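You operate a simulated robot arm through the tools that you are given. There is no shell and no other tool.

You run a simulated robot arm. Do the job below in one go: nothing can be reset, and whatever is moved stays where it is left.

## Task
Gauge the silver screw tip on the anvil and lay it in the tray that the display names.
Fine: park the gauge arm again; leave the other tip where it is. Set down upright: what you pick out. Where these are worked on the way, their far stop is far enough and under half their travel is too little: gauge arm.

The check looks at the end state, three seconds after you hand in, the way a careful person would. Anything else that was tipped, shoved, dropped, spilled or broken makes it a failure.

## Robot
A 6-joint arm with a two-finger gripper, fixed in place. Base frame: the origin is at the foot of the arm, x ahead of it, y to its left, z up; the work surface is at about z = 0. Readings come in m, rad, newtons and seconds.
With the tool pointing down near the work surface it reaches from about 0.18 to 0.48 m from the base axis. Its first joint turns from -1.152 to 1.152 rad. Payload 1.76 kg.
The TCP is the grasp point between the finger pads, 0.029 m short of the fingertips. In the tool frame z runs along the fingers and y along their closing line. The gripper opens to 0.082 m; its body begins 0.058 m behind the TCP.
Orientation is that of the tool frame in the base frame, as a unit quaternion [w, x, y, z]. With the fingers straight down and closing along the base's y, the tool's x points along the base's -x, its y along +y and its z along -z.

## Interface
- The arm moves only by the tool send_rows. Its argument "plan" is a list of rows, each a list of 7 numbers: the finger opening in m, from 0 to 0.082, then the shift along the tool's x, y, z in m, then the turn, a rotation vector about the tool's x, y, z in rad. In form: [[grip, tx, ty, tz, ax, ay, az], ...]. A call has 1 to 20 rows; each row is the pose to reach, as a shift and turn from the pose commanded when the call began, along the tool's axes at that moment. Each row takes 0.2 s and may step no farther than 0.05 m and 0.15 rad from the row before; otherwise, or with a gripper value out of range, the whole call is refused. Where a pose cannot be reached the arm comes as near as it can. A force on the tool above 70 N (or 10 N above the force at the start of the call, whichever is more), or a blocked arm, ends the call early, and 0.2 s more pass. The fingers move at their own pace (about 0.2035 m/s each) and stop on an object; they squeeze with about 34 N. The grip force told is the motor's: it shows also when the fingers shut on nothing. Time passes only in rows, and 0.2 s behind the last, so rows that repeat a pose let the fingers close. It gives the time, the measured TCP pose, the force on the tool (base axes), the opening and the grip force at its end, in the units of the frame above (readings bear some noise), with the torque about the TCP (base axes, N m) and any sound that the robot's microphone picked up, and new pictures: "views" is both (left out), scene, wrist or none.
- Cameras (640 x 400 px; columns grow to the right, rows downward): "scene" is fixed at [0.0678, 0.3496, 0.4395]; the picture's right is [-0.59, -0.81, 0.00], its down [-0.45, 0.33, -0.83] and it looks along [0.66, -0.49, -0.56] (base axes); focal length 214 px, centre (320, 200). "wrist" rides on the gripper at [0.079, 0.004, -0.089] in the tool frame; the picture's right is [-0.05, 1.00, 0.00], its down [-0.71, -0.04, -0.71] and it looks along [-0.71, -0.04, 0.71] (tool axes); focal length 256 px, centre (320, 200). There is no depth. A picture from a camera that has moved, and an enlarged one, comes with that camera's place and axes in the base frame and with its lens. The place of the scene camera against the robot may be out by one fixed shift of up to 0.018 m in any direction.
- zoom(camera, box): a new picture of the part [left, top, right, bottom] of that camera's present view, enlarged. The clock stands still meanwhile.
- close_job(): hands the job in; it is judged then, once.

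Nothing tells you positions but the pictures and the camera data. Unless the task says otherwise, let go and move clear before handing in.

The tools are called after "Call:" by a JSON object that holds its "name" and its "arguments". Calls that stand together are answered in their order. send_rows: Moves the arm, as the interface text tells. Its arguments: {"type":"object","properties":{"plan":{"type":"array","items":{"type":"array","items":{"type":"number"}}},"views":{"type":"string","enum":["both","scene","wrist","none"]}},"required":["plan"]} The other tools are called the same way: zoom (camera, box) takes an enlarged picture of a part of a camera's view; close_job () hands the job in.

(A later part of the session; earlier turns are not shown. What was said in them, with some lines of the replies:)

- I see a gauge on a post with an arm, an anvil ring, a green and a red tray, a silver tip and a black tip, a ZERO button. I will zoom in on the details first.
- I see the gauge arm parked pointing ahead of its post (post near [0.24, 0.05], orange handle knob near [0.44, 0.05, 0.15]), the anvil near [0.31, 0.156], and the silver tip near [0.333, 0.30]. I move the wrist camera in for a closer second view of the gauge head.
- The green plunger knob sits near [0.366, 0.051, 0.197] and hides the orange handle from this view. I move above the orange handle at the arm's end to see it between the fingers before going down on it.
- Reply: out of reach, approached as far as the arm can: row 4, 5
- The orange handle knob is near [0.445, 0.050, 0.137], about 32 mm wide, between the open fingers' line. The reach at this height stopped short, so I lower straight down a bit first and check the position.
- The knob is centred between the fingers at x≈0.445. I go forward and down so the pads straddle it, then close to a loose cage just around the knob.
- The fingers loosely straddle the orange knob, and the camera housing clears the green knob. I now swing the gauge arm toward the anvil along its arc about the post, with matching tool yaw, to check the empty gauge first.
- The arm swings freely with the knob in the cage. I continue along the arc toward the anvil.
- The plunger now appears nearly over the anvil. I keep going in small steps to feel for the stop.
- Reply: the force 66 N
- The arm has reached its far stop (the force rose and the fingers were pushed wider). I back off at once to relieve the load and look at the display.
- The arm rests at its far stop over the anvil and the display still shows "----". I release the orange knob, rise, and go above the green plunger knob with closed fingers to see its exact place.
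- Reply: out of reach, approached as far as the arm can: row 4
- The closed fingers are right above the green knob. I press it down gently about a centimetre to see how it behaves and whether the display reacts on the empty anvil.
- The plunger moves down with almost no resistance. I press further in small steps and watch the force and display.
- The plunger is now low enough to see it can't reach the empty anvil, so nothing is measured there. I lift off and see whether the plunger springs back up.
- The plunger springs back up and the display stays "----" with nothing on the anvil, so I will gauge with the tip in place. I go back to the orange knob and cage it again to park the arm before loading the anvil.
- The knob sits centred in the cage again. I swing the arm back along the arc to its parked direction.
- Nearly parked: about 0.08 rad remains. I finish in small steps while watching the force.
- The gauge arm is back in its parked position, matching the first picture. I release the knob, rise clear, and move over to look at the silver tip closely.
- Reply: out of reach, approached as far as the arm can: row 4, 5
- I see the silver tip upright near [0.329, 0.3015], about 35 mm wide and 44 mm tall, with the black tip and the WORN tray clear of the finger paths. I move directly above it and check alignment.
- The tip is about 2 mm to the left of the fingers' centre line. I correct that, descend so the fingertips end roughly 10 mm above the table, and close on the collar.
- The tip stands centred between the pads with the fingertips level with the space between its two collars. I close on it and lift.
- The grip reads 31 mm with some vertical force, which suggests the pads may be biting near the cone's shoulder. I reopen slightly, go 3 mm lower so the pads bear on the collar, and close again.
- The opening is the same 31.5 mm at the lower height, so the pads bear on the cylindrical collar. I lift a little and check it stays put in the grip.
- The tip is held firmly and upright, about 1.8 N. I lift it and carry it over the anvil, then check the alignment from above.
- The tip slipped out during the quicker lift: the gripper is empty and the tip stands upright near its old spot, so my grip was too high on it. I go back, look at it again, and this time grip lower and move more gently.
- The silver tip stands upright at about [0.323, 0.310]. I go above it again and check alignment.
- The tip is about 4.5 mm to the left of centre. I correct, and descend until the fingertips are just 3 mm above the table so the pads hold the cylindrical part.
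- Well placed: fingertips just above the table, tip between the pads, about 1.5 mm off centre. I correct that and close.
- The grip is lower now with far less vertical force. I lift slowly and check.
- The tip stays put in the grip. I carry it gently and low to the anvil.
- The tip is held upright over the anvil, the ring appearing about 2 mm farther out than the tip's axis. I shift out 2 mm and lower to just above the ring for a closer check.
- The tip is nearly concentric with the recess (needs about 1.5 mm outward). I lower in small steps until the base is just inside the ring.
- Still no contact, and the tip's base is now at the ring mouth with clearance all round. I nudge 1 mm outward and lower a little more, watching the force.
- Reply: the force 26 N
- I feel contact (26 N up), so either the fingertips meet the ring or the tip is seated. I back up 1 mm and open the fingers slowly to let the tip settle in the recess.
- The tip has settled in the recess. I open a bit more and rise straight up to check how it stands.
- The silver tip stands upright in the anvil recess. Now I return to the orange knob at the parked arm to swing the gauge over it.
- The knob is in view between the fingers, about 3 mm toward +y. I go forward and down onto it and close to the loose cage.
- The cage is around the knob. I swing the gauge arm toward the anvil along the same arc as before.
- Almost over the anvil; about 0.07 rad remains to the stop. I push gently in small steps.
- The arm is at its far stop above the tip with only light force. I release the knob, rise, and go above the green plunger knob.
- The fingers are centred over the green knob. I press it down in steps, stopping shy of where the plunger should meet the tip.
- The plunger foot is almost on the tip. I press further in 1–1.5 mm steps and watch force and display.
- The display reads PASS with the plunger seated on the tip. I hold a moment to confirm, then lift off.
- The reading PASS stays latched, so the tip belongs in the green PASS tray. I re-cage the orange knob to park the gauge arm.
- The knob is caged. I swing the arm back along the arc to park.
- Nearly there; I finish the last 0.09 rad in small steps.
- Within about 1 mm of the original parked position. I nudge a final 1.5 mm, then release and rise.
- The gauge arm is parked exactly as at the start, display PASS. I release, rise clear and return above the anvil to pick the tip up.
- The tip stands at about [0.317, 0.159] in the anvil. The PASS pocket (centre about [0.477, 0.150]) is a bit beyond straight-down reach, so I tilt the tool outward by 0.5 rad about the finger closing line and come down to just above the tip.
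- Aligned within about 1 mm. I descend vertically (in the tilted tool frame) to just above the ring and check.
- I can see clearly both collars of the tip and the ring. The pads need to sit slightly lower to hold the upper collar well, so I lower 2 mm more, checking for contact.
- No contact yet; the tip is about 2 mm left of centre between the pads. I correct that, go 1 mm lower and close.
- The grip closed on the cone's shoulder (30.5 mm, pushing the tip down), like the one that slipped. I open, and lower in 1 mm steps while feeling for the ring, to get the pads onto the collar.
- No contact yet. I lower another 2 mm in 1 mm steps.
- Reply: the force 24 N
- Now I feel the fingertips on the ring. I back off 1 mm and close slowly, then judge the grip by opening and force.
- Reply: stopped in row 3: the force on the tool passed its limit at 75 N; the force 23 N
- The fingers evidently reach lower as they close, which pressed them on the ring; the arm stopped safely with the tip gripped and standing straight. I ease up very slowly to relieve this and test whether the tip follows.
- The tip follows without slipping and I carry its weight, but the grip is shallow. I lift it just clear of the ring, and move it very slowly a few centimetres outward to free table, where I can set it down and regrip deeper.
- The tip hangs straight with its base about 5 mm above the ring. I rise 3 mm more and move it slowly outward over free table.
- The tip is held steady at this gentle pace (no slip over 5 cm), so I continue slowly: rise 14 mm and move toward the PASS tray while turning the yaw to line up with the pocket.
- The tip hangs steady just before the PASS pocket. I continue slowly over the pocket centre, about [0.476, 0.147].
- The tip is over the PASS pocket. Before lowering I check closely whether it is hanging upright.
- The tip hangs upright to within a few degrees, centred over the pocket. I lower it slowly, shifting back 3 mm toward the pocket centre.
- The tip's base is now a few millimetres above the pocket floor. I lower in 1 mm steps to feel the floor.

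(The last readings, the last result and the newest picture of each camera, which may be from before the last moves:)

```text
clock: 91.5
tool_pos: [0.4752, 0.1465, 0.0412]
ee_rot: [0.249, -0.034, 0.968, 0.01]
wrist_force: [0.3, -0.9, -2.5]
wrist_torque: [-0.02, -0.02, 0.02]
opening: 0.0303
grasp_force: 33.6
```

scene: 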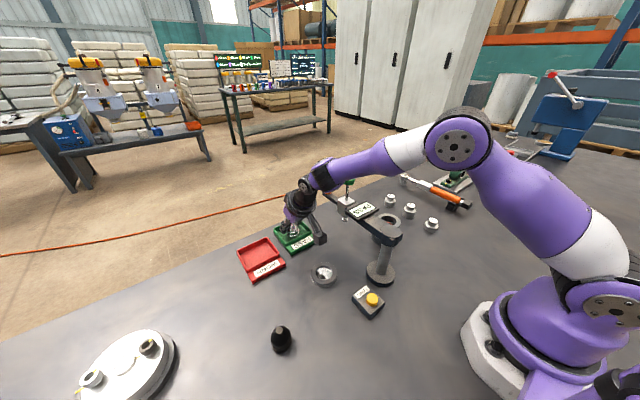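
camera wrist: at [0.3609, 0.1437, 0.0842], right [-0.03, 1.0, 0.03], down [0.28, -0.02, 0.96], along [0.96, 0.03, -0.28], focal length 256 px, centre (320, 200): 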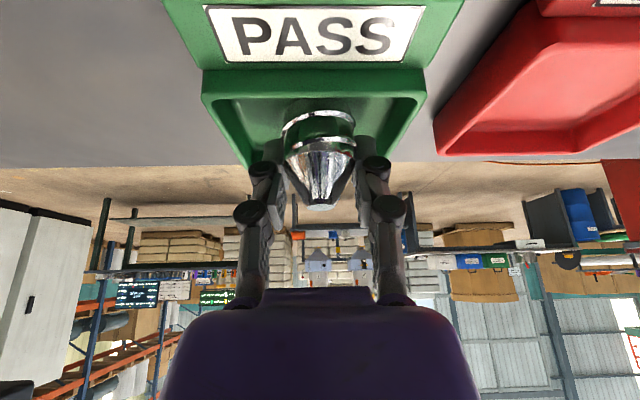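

Still hanging freely. I continue down in 1 mm steps.

Call:
{"name": "send_rows", "arguments": {"plan": [[0.01, 0.0005, 0, 0.0009, 0, 0, 0], [0.01, 0.001, 0, 0.0018, 0, 0, 0], [0.01, 0.001, 0, 0.0018, 0, 0, 0]], "views": "wrist"}}

Call:
{"name": "zoom", "arguments": {"camera": "wrist", "box": [220, 40, 420, 220]}}

Call:
{"name": "zoom", "arguments": {"camera": "scene", "box": [265, 205, 335, 255]}}

```text
clock: 92.3
tool_pos: [0.4749, 0.1475, 0.0387]
ee_rot: [0.247, -0.034, 0.968, 0.01]
wrist_force: [-0.3, -0.9, -1.7]
wrist_torque: [0.0, -0.04, 0.04]
opening: 0.0303
grasp_force: 34.1
camera wrist: at [0.3616, 0.1441, 0.0792], right [-0.03, 1.0, 0.03], down [0.28, -0.02, 0.96], along [0.96, 0.03, -0.28], focal length 256 px, centre (320, 200)
```

wrist: 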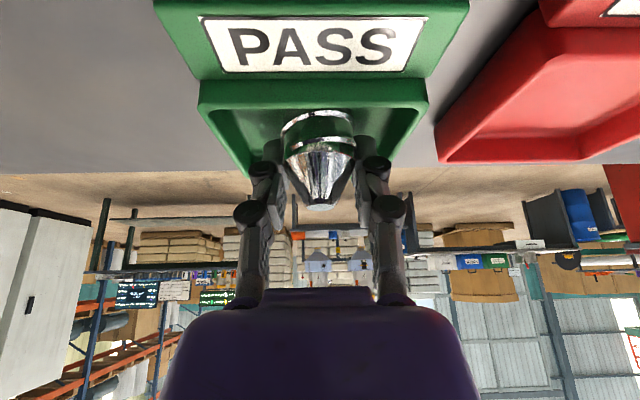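

```text
2.22 times, centred on (320, 130) of wrist
camera zoom: at [0.3616, 0.1441, 0.0792], right [-0.03, 1.0, 0.03], down [0.28, -0.02, 0.96], along [0.96, 0.03, -0.28], focal length 569 px, centre (320, 356)
```

zoom: 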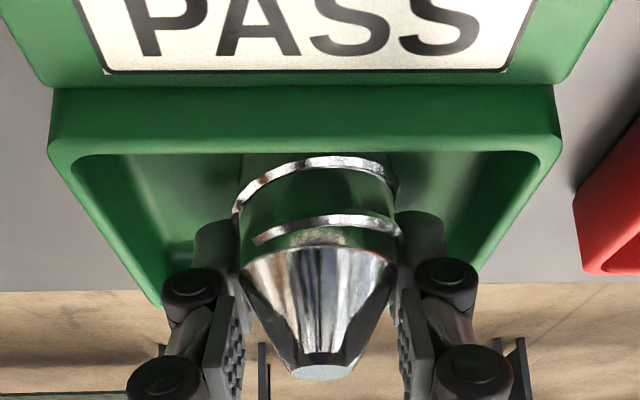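

```text
8.00 times, centred on (300, 230) of scene
camera zoom: at [0.0678, 0.3496, 0.4395], right [-0.59, -0.81, 0.0], down [-0.45, 0.33, -0.83], along [0.66, -0.49, -0.56], focal length 1716 px, centre (480, -40)
```

zoom: 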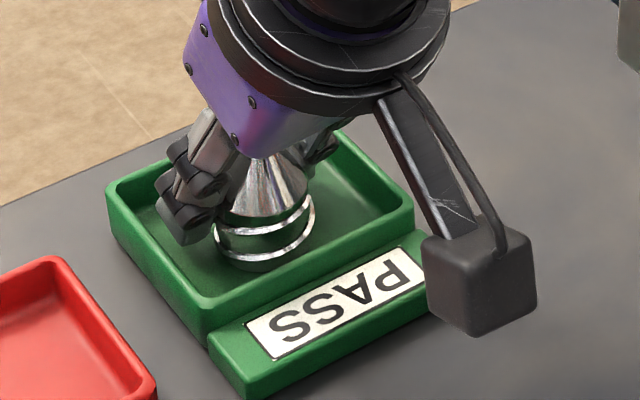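

No contact yet. I go on down by 1 mm steps.

Call:
{"name": "send_rows", "arguments": {"plan": [[0.01, 0.0005, 0, 0.0009, 0, 0, 0], [0.01, 0.0005, 0, 0.0009, 0, 0, 0]], "views": "none"}}

Call:
{"name": "send_rows", "arguments": {"plan": [[0.01, 0.0005, 0, 0.0009, 0, 0, 0], [0.01, 0.0005, 0, 0.0009, 0, 0, 0]], "views": "wrist"}}

```text
clock: 92.9
tool_pos: [0.4744, 0.1464, 0.0392]
ee_rot: [0.249, -0.035, 0.968, 0.011]
wrist_force: [-2.5, 0.1, 7.5]
wrist_torque: [-0.01, 0.03, -0.01]
opening: 0.0302
grasp_force: 34.2
```

```text
clock: 93.5
tool_pos: [0.4755, 0.1465, 0.0382]
ee_rot: [0.251, -0.033, 0.967, 0.011]
wrist_force: [-5.9, -3.4, 23.7]
wrist_torque: [-0.06, 0.32, -0.04]
opening: 0.0304
grasp_force: 33.6
camera wrist: at [0.3623, 0.1442, 0.0785], right [-0.02, 1.0, 0.03], down [0.28, -0.02, 0.96], along [0.96, 0.03, -0.28], focal length 256 px, centre (320, 200)
```

wrist: 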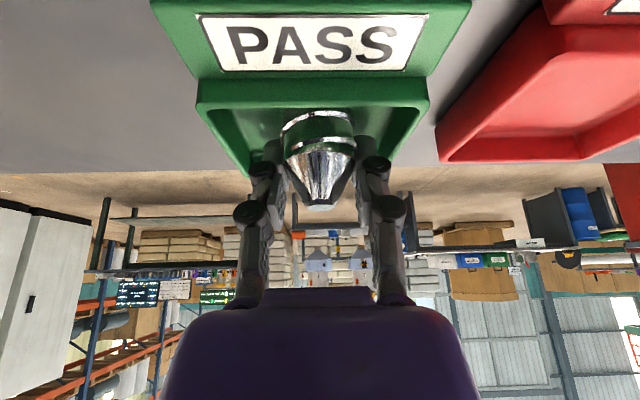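

Contact: the tip is on the pocket floor. I ease up about 1 mm to take off the load and open the fingers slowly just enough to free the tip.

Call:
{"name": "send_rows", "arguments": {"plan": [[0.01, -0.0005, 0, -0.0009, 0, 0, 0], [0.01, -0.0006, 0, -0.001, 0, 0, 0], [0.031, -0.0006, 0, -0.001, 0, 0, 0], [0.033, -0.0006, 0, -0.001, 0, 0, 0], [0.036, -0.0006, 0, -0.001, 0, 0, 0], [0.04, -0.0006, 0, -0.001, 0, 0, 0], [0.044, -0.0006, 0, -0.001, 0, 0, 0], [0.044, -0.0006, 0, -0.001, 0, 0, 0]], "views": "both"}}

Call:
{"name": "zoom", "arguments": {"camera": "wrist", "box": [220, 40, 420, 220]}}

Call:
{"name": "zoom", "arguments": {"camera": "scene", "box": [265, 205, 335, 255]}}

```text
clock: 95.3
tool_pos: [0.4748, 0.1465, 0.0379]
ee_rot: [0.249, -0.034, 0.968, 0.011]
wrist_force: [0.8, 0.2, -0.2]
wrist_torque: [0.03, -0.04, 0.03]
opening: 0.0441
grasp_force: 0.1
camera wrist: at [0.3617, 0.1433, 0.0784], right [-0.03, 1.0, 0.03], down [0.28, -0.02, 0.96], along [0.96, 0.03, -0.28], focal length 256 px, centre (320, 200)
```

scene: 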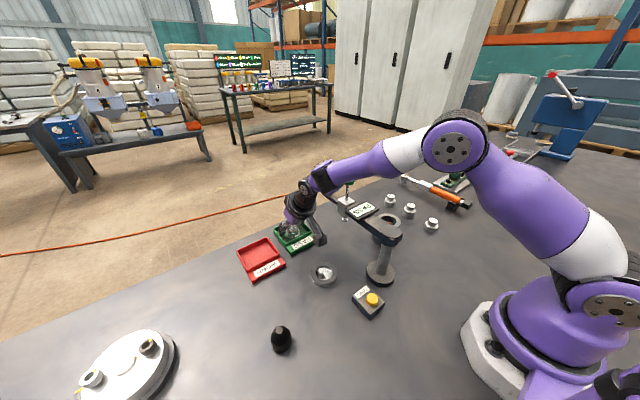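
wrist: 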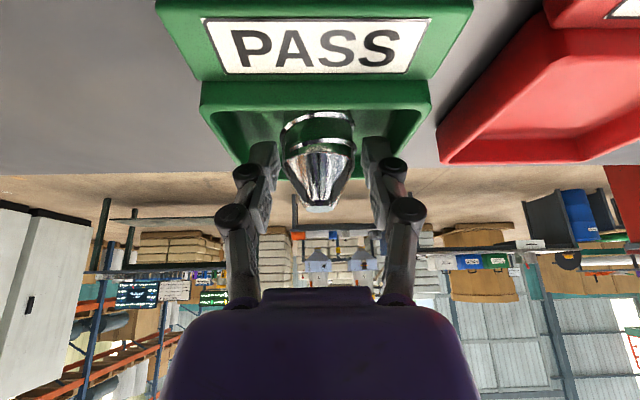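

```text
2.22 times, centred on (320, 130) of wrist
camera zoom: at [0.3617, 0.1433, 0.0784], right [-0.03, 1.0, 0.03], down [0.28, -0.02, 0.96], along [0.96, 0.03, -0.28], focal length 569 px, centre (320, 356)
```

zoom: 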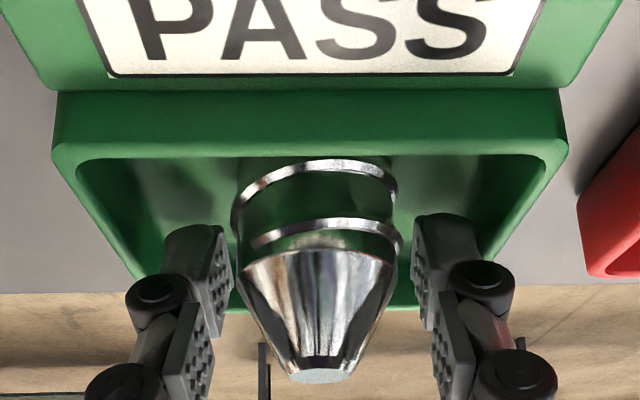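

```text
8.00 times, centred on (300, 230) of scene
camera zoom: at [0.0678, 0.3496, 0.4395], right [-0.59, -0.81, 0.0], down [-0.45, 0.33, -0.83], along [0.66, -0.49, -0.56], focal length 1716 px, centre (480, -40)
```

zoom: 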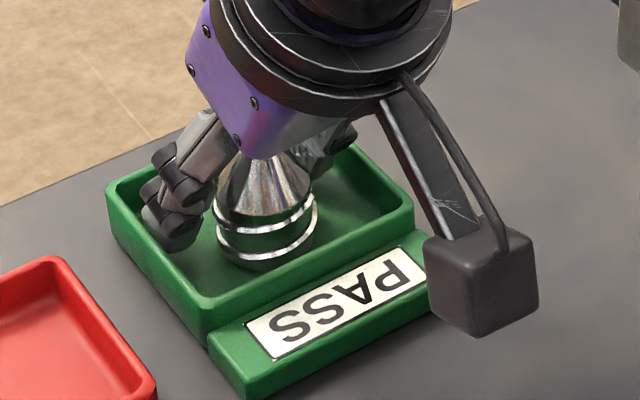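

The tip stands free and upright in the PASS pocket. I rise straight up slowly, away from it.

Call:
{"name": "send_rows", "arguments": {"plan": [[0.046, -0.0014, 0, -0.0026, 0, 0, 0], [0.048, -0.0034, 0, -0.0061, 0, 0, 0], [0.05, -0.0072, 0, -0.0132, 0, 0, 0], [0.055, -0.012, 0, -0.0219, 0, 0, 0], [0.06, -0.0192, 0, -0.0351, 0, 0, 0], [0.06, -0.0288, 0, -0.0527, 0, 0, 0], [0.06, -0.0384, 0, -0.0702, 0, 0, 0], [0.06, -0.0479, 0, -0.0878, 0, 0, 0], [0.06, -0.0479, 0, -0.0878, 0, 0, 0]], "views": "both"}}

Call:
{"name": "zoom", "arguments": {"camera": "scene", "box": [265, 205, 335, 255]}}

Call:
{"name": "zoom", "arguments": {"camera": "wrist", "box": [220, 0, 420, 140]}}

```text
clock: 97.3
tool_pos: [0.4746, 0.1468, 0.1395]
ee_rot: [0.249, -0.034, 0.968, 0.011]
wrist_force: [0.6, 0.3, -0.6]
wrist_torque: [-0.02, -0.01, 0.0]
opening: 0.0598
grasp_force: 0.0
camera wrist: at [0.3618, 0.1435, 0.1793], right [-0.03, 1.0, 0.03], down [0.28, -0.02, 0.96], along [0.96, 0.03, -0.28], focal length 256 px, centre (320, 200)
```

scene: 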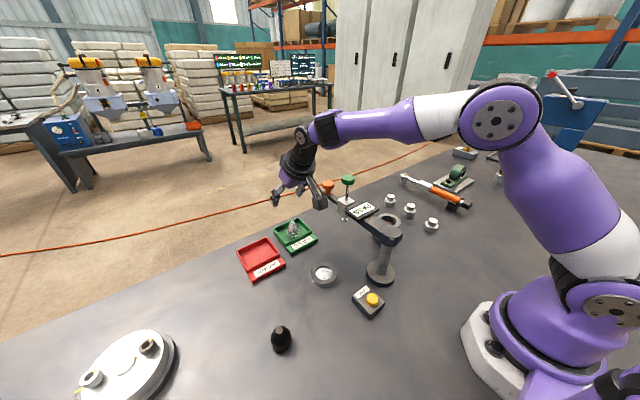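
wrist: 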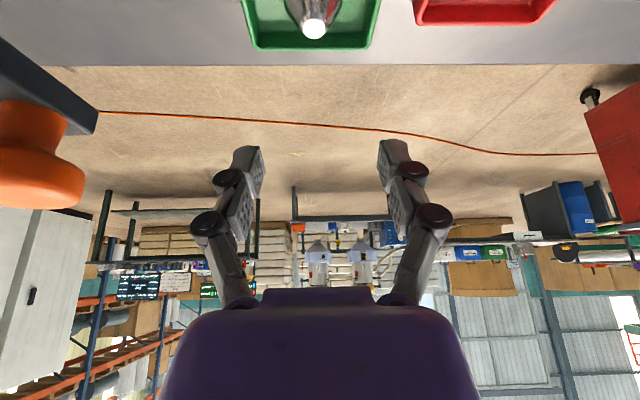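

```text
8.00 times, centred on (300, 230) of scene
camera zoom: at [0.0678, 0.3496, 0.4395], right [-0.59, -0.81, 0.0], down [-0.45, 0.33, -0.83], along [0.66, -0.49, -0.56], focal length 1716 px, centre (480, -40)
```

zoom: 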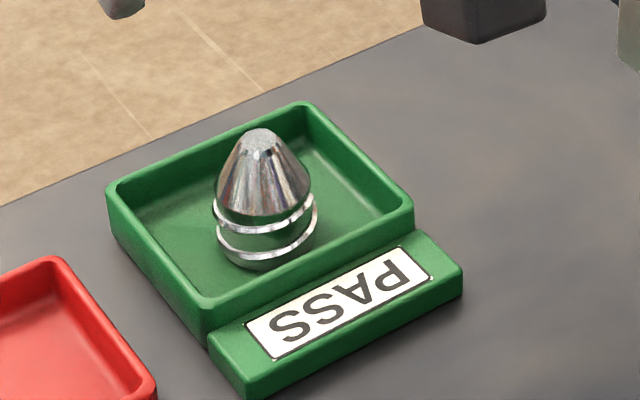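

```text
2.86 times, centred on (320, 70) of wrist
camera zoom: at [0.3618, 0.1435, 0.1793], right [-0.03, 1.0, 0.03], down [0.28, -0.02, 0.96], along [0.96, 0.03, -0.28], focal length 731 px, centre (320, 571)
```

zoom: 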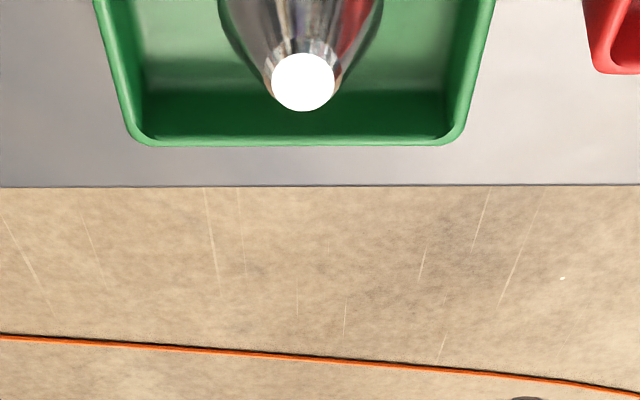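

The silver tip stands upright in the PASS tray. I back the gripper away up and out of the area, then do a final check of the whole scene.

Call:
{"name": "send_rows", "arguments": {"plan": [[0.06, 0, 0.01, -0.03, 0, 0, 0], [0.06, 0, 0.02, -0.06, 0, 0, 0], [0.06, 0, 0.03, -0.09, 0, 0, 0], [0.06, 0, 0.03, -0.11, 0, 0.1, 0], [0.06, 0, 0.03, -0.11, 0, 0.2, 0], [0.06, 0, 0.03, -0.11, 0, 0.2, 0]], "views": "both"}}

Call:
{"name": "zoom", "arguments": {"camera": "scene", "box": [220, 150, 460, 370]}}

Call:
{"name": "zoom", "arguments": {"camera": "scene", "box": [300, 160, 460, 260]}}

```text
clock: 98.7
tool_pos: [0.4191, 0.1729, 0.2345]
ee_rot: [0.151, -0.035, 0.988, 0.008]
wrist_force: [-0.2, 0.1, -0.3]
wrist_torque: [0.0, 0.04, -0.03]
opening: 0.0601
grasp_force: 0.1
camera wrist: at [0.3168, 0.1704, 0.2962], right [-0.02, 1.0, 0.02], down [0.47, -0.01, 0.88], along [0.88, 0.03, -0.47], focal length 256 px, centre (320, 200)
```

scene: 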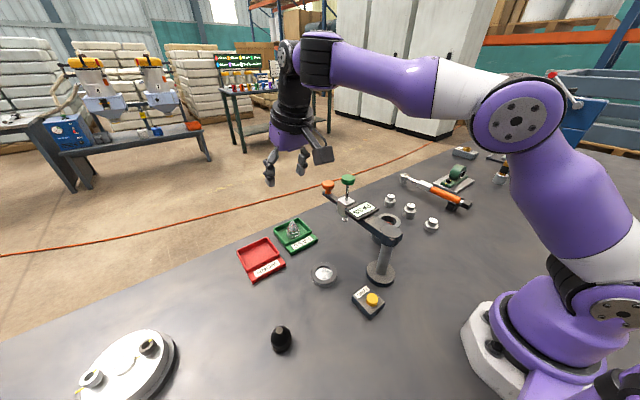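
wrist: 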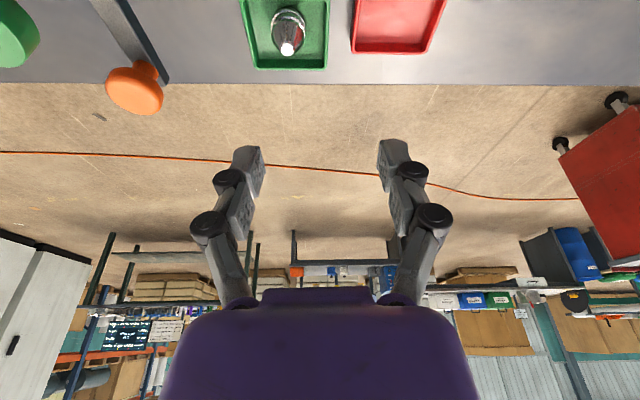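

```text
1.82 times, centred on (340, 260) of scene
camera zoom: at [0.0678, 0.3496, 0.4395], right [-0.59, -0.81, 0.0], down [-0.45, 0.33, -0.83], along [0.66, -0.49, -0.56], focal length 390 px, centre (284, 91)
```

zoom: 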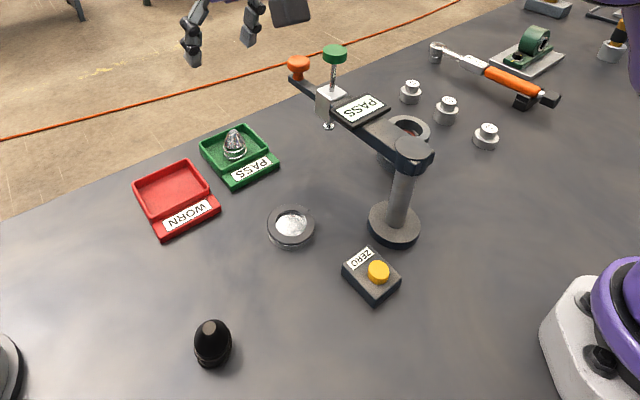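

```text
4.00 times, centred on (380, 210) of scene
camera zoom: at [0.0678, 0.3496, 0.4395], right [-0.59, -0.81, 0.0], down [-0.45, 0.33, -0.83], along [0.66, -0.49, -0.56], focal length 858 px, centre (80, 160)
```

zoom: 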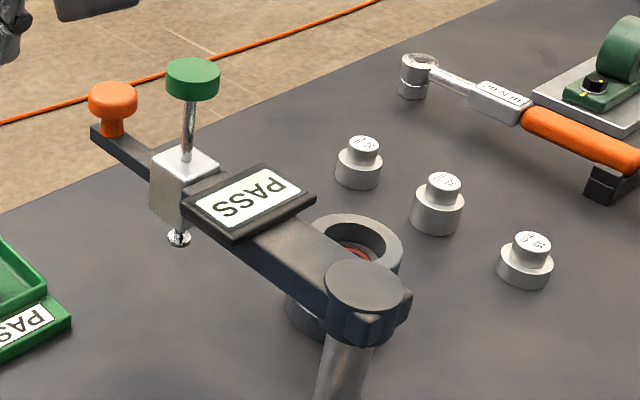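

The silver tip stands upright in the PASS tray. The gauge arm is parked as it was at the start, the black tip and everything else are in place, and the gripper is open and clear. I hand the job in.

Call:
{"name": "close_job", "arguments": {}}

```text
The job is handed in.
```

I gauged the silver tip on the anvil; the display read PASS, so it now stands upright in the green PASS tray. The job is handed in. I have no result from the check yet.

- **Gauge arm:** I swung it to its far stop and pressed the plunger down for the reading. It is now parked where the first picture showed it. I also swung it over and back once on the empty anvil, before the tip was on it, to see how the gauge behaves.
- **Reading:** I took it without pressing ZERO. The display showed "----" with the anvil empty and switched to PASS once the plunger sat on the tip.
- **Tip slipped once:** On my first pick the grip was too shallow and the tip dropped onto the table. It landed upright about 1 cm from where it had stood, and I picked it up again.
- **Contact with the anvil:** When I picked the tip back up, the closing fingers pressed on the anvil ring and the arm stopped at its 75 N limit. The ring looks unmoved in the later pictures.
- **Everything else:** The black tip, both trays and the other items look unmoved in the last picture. The gripper is open and clear.
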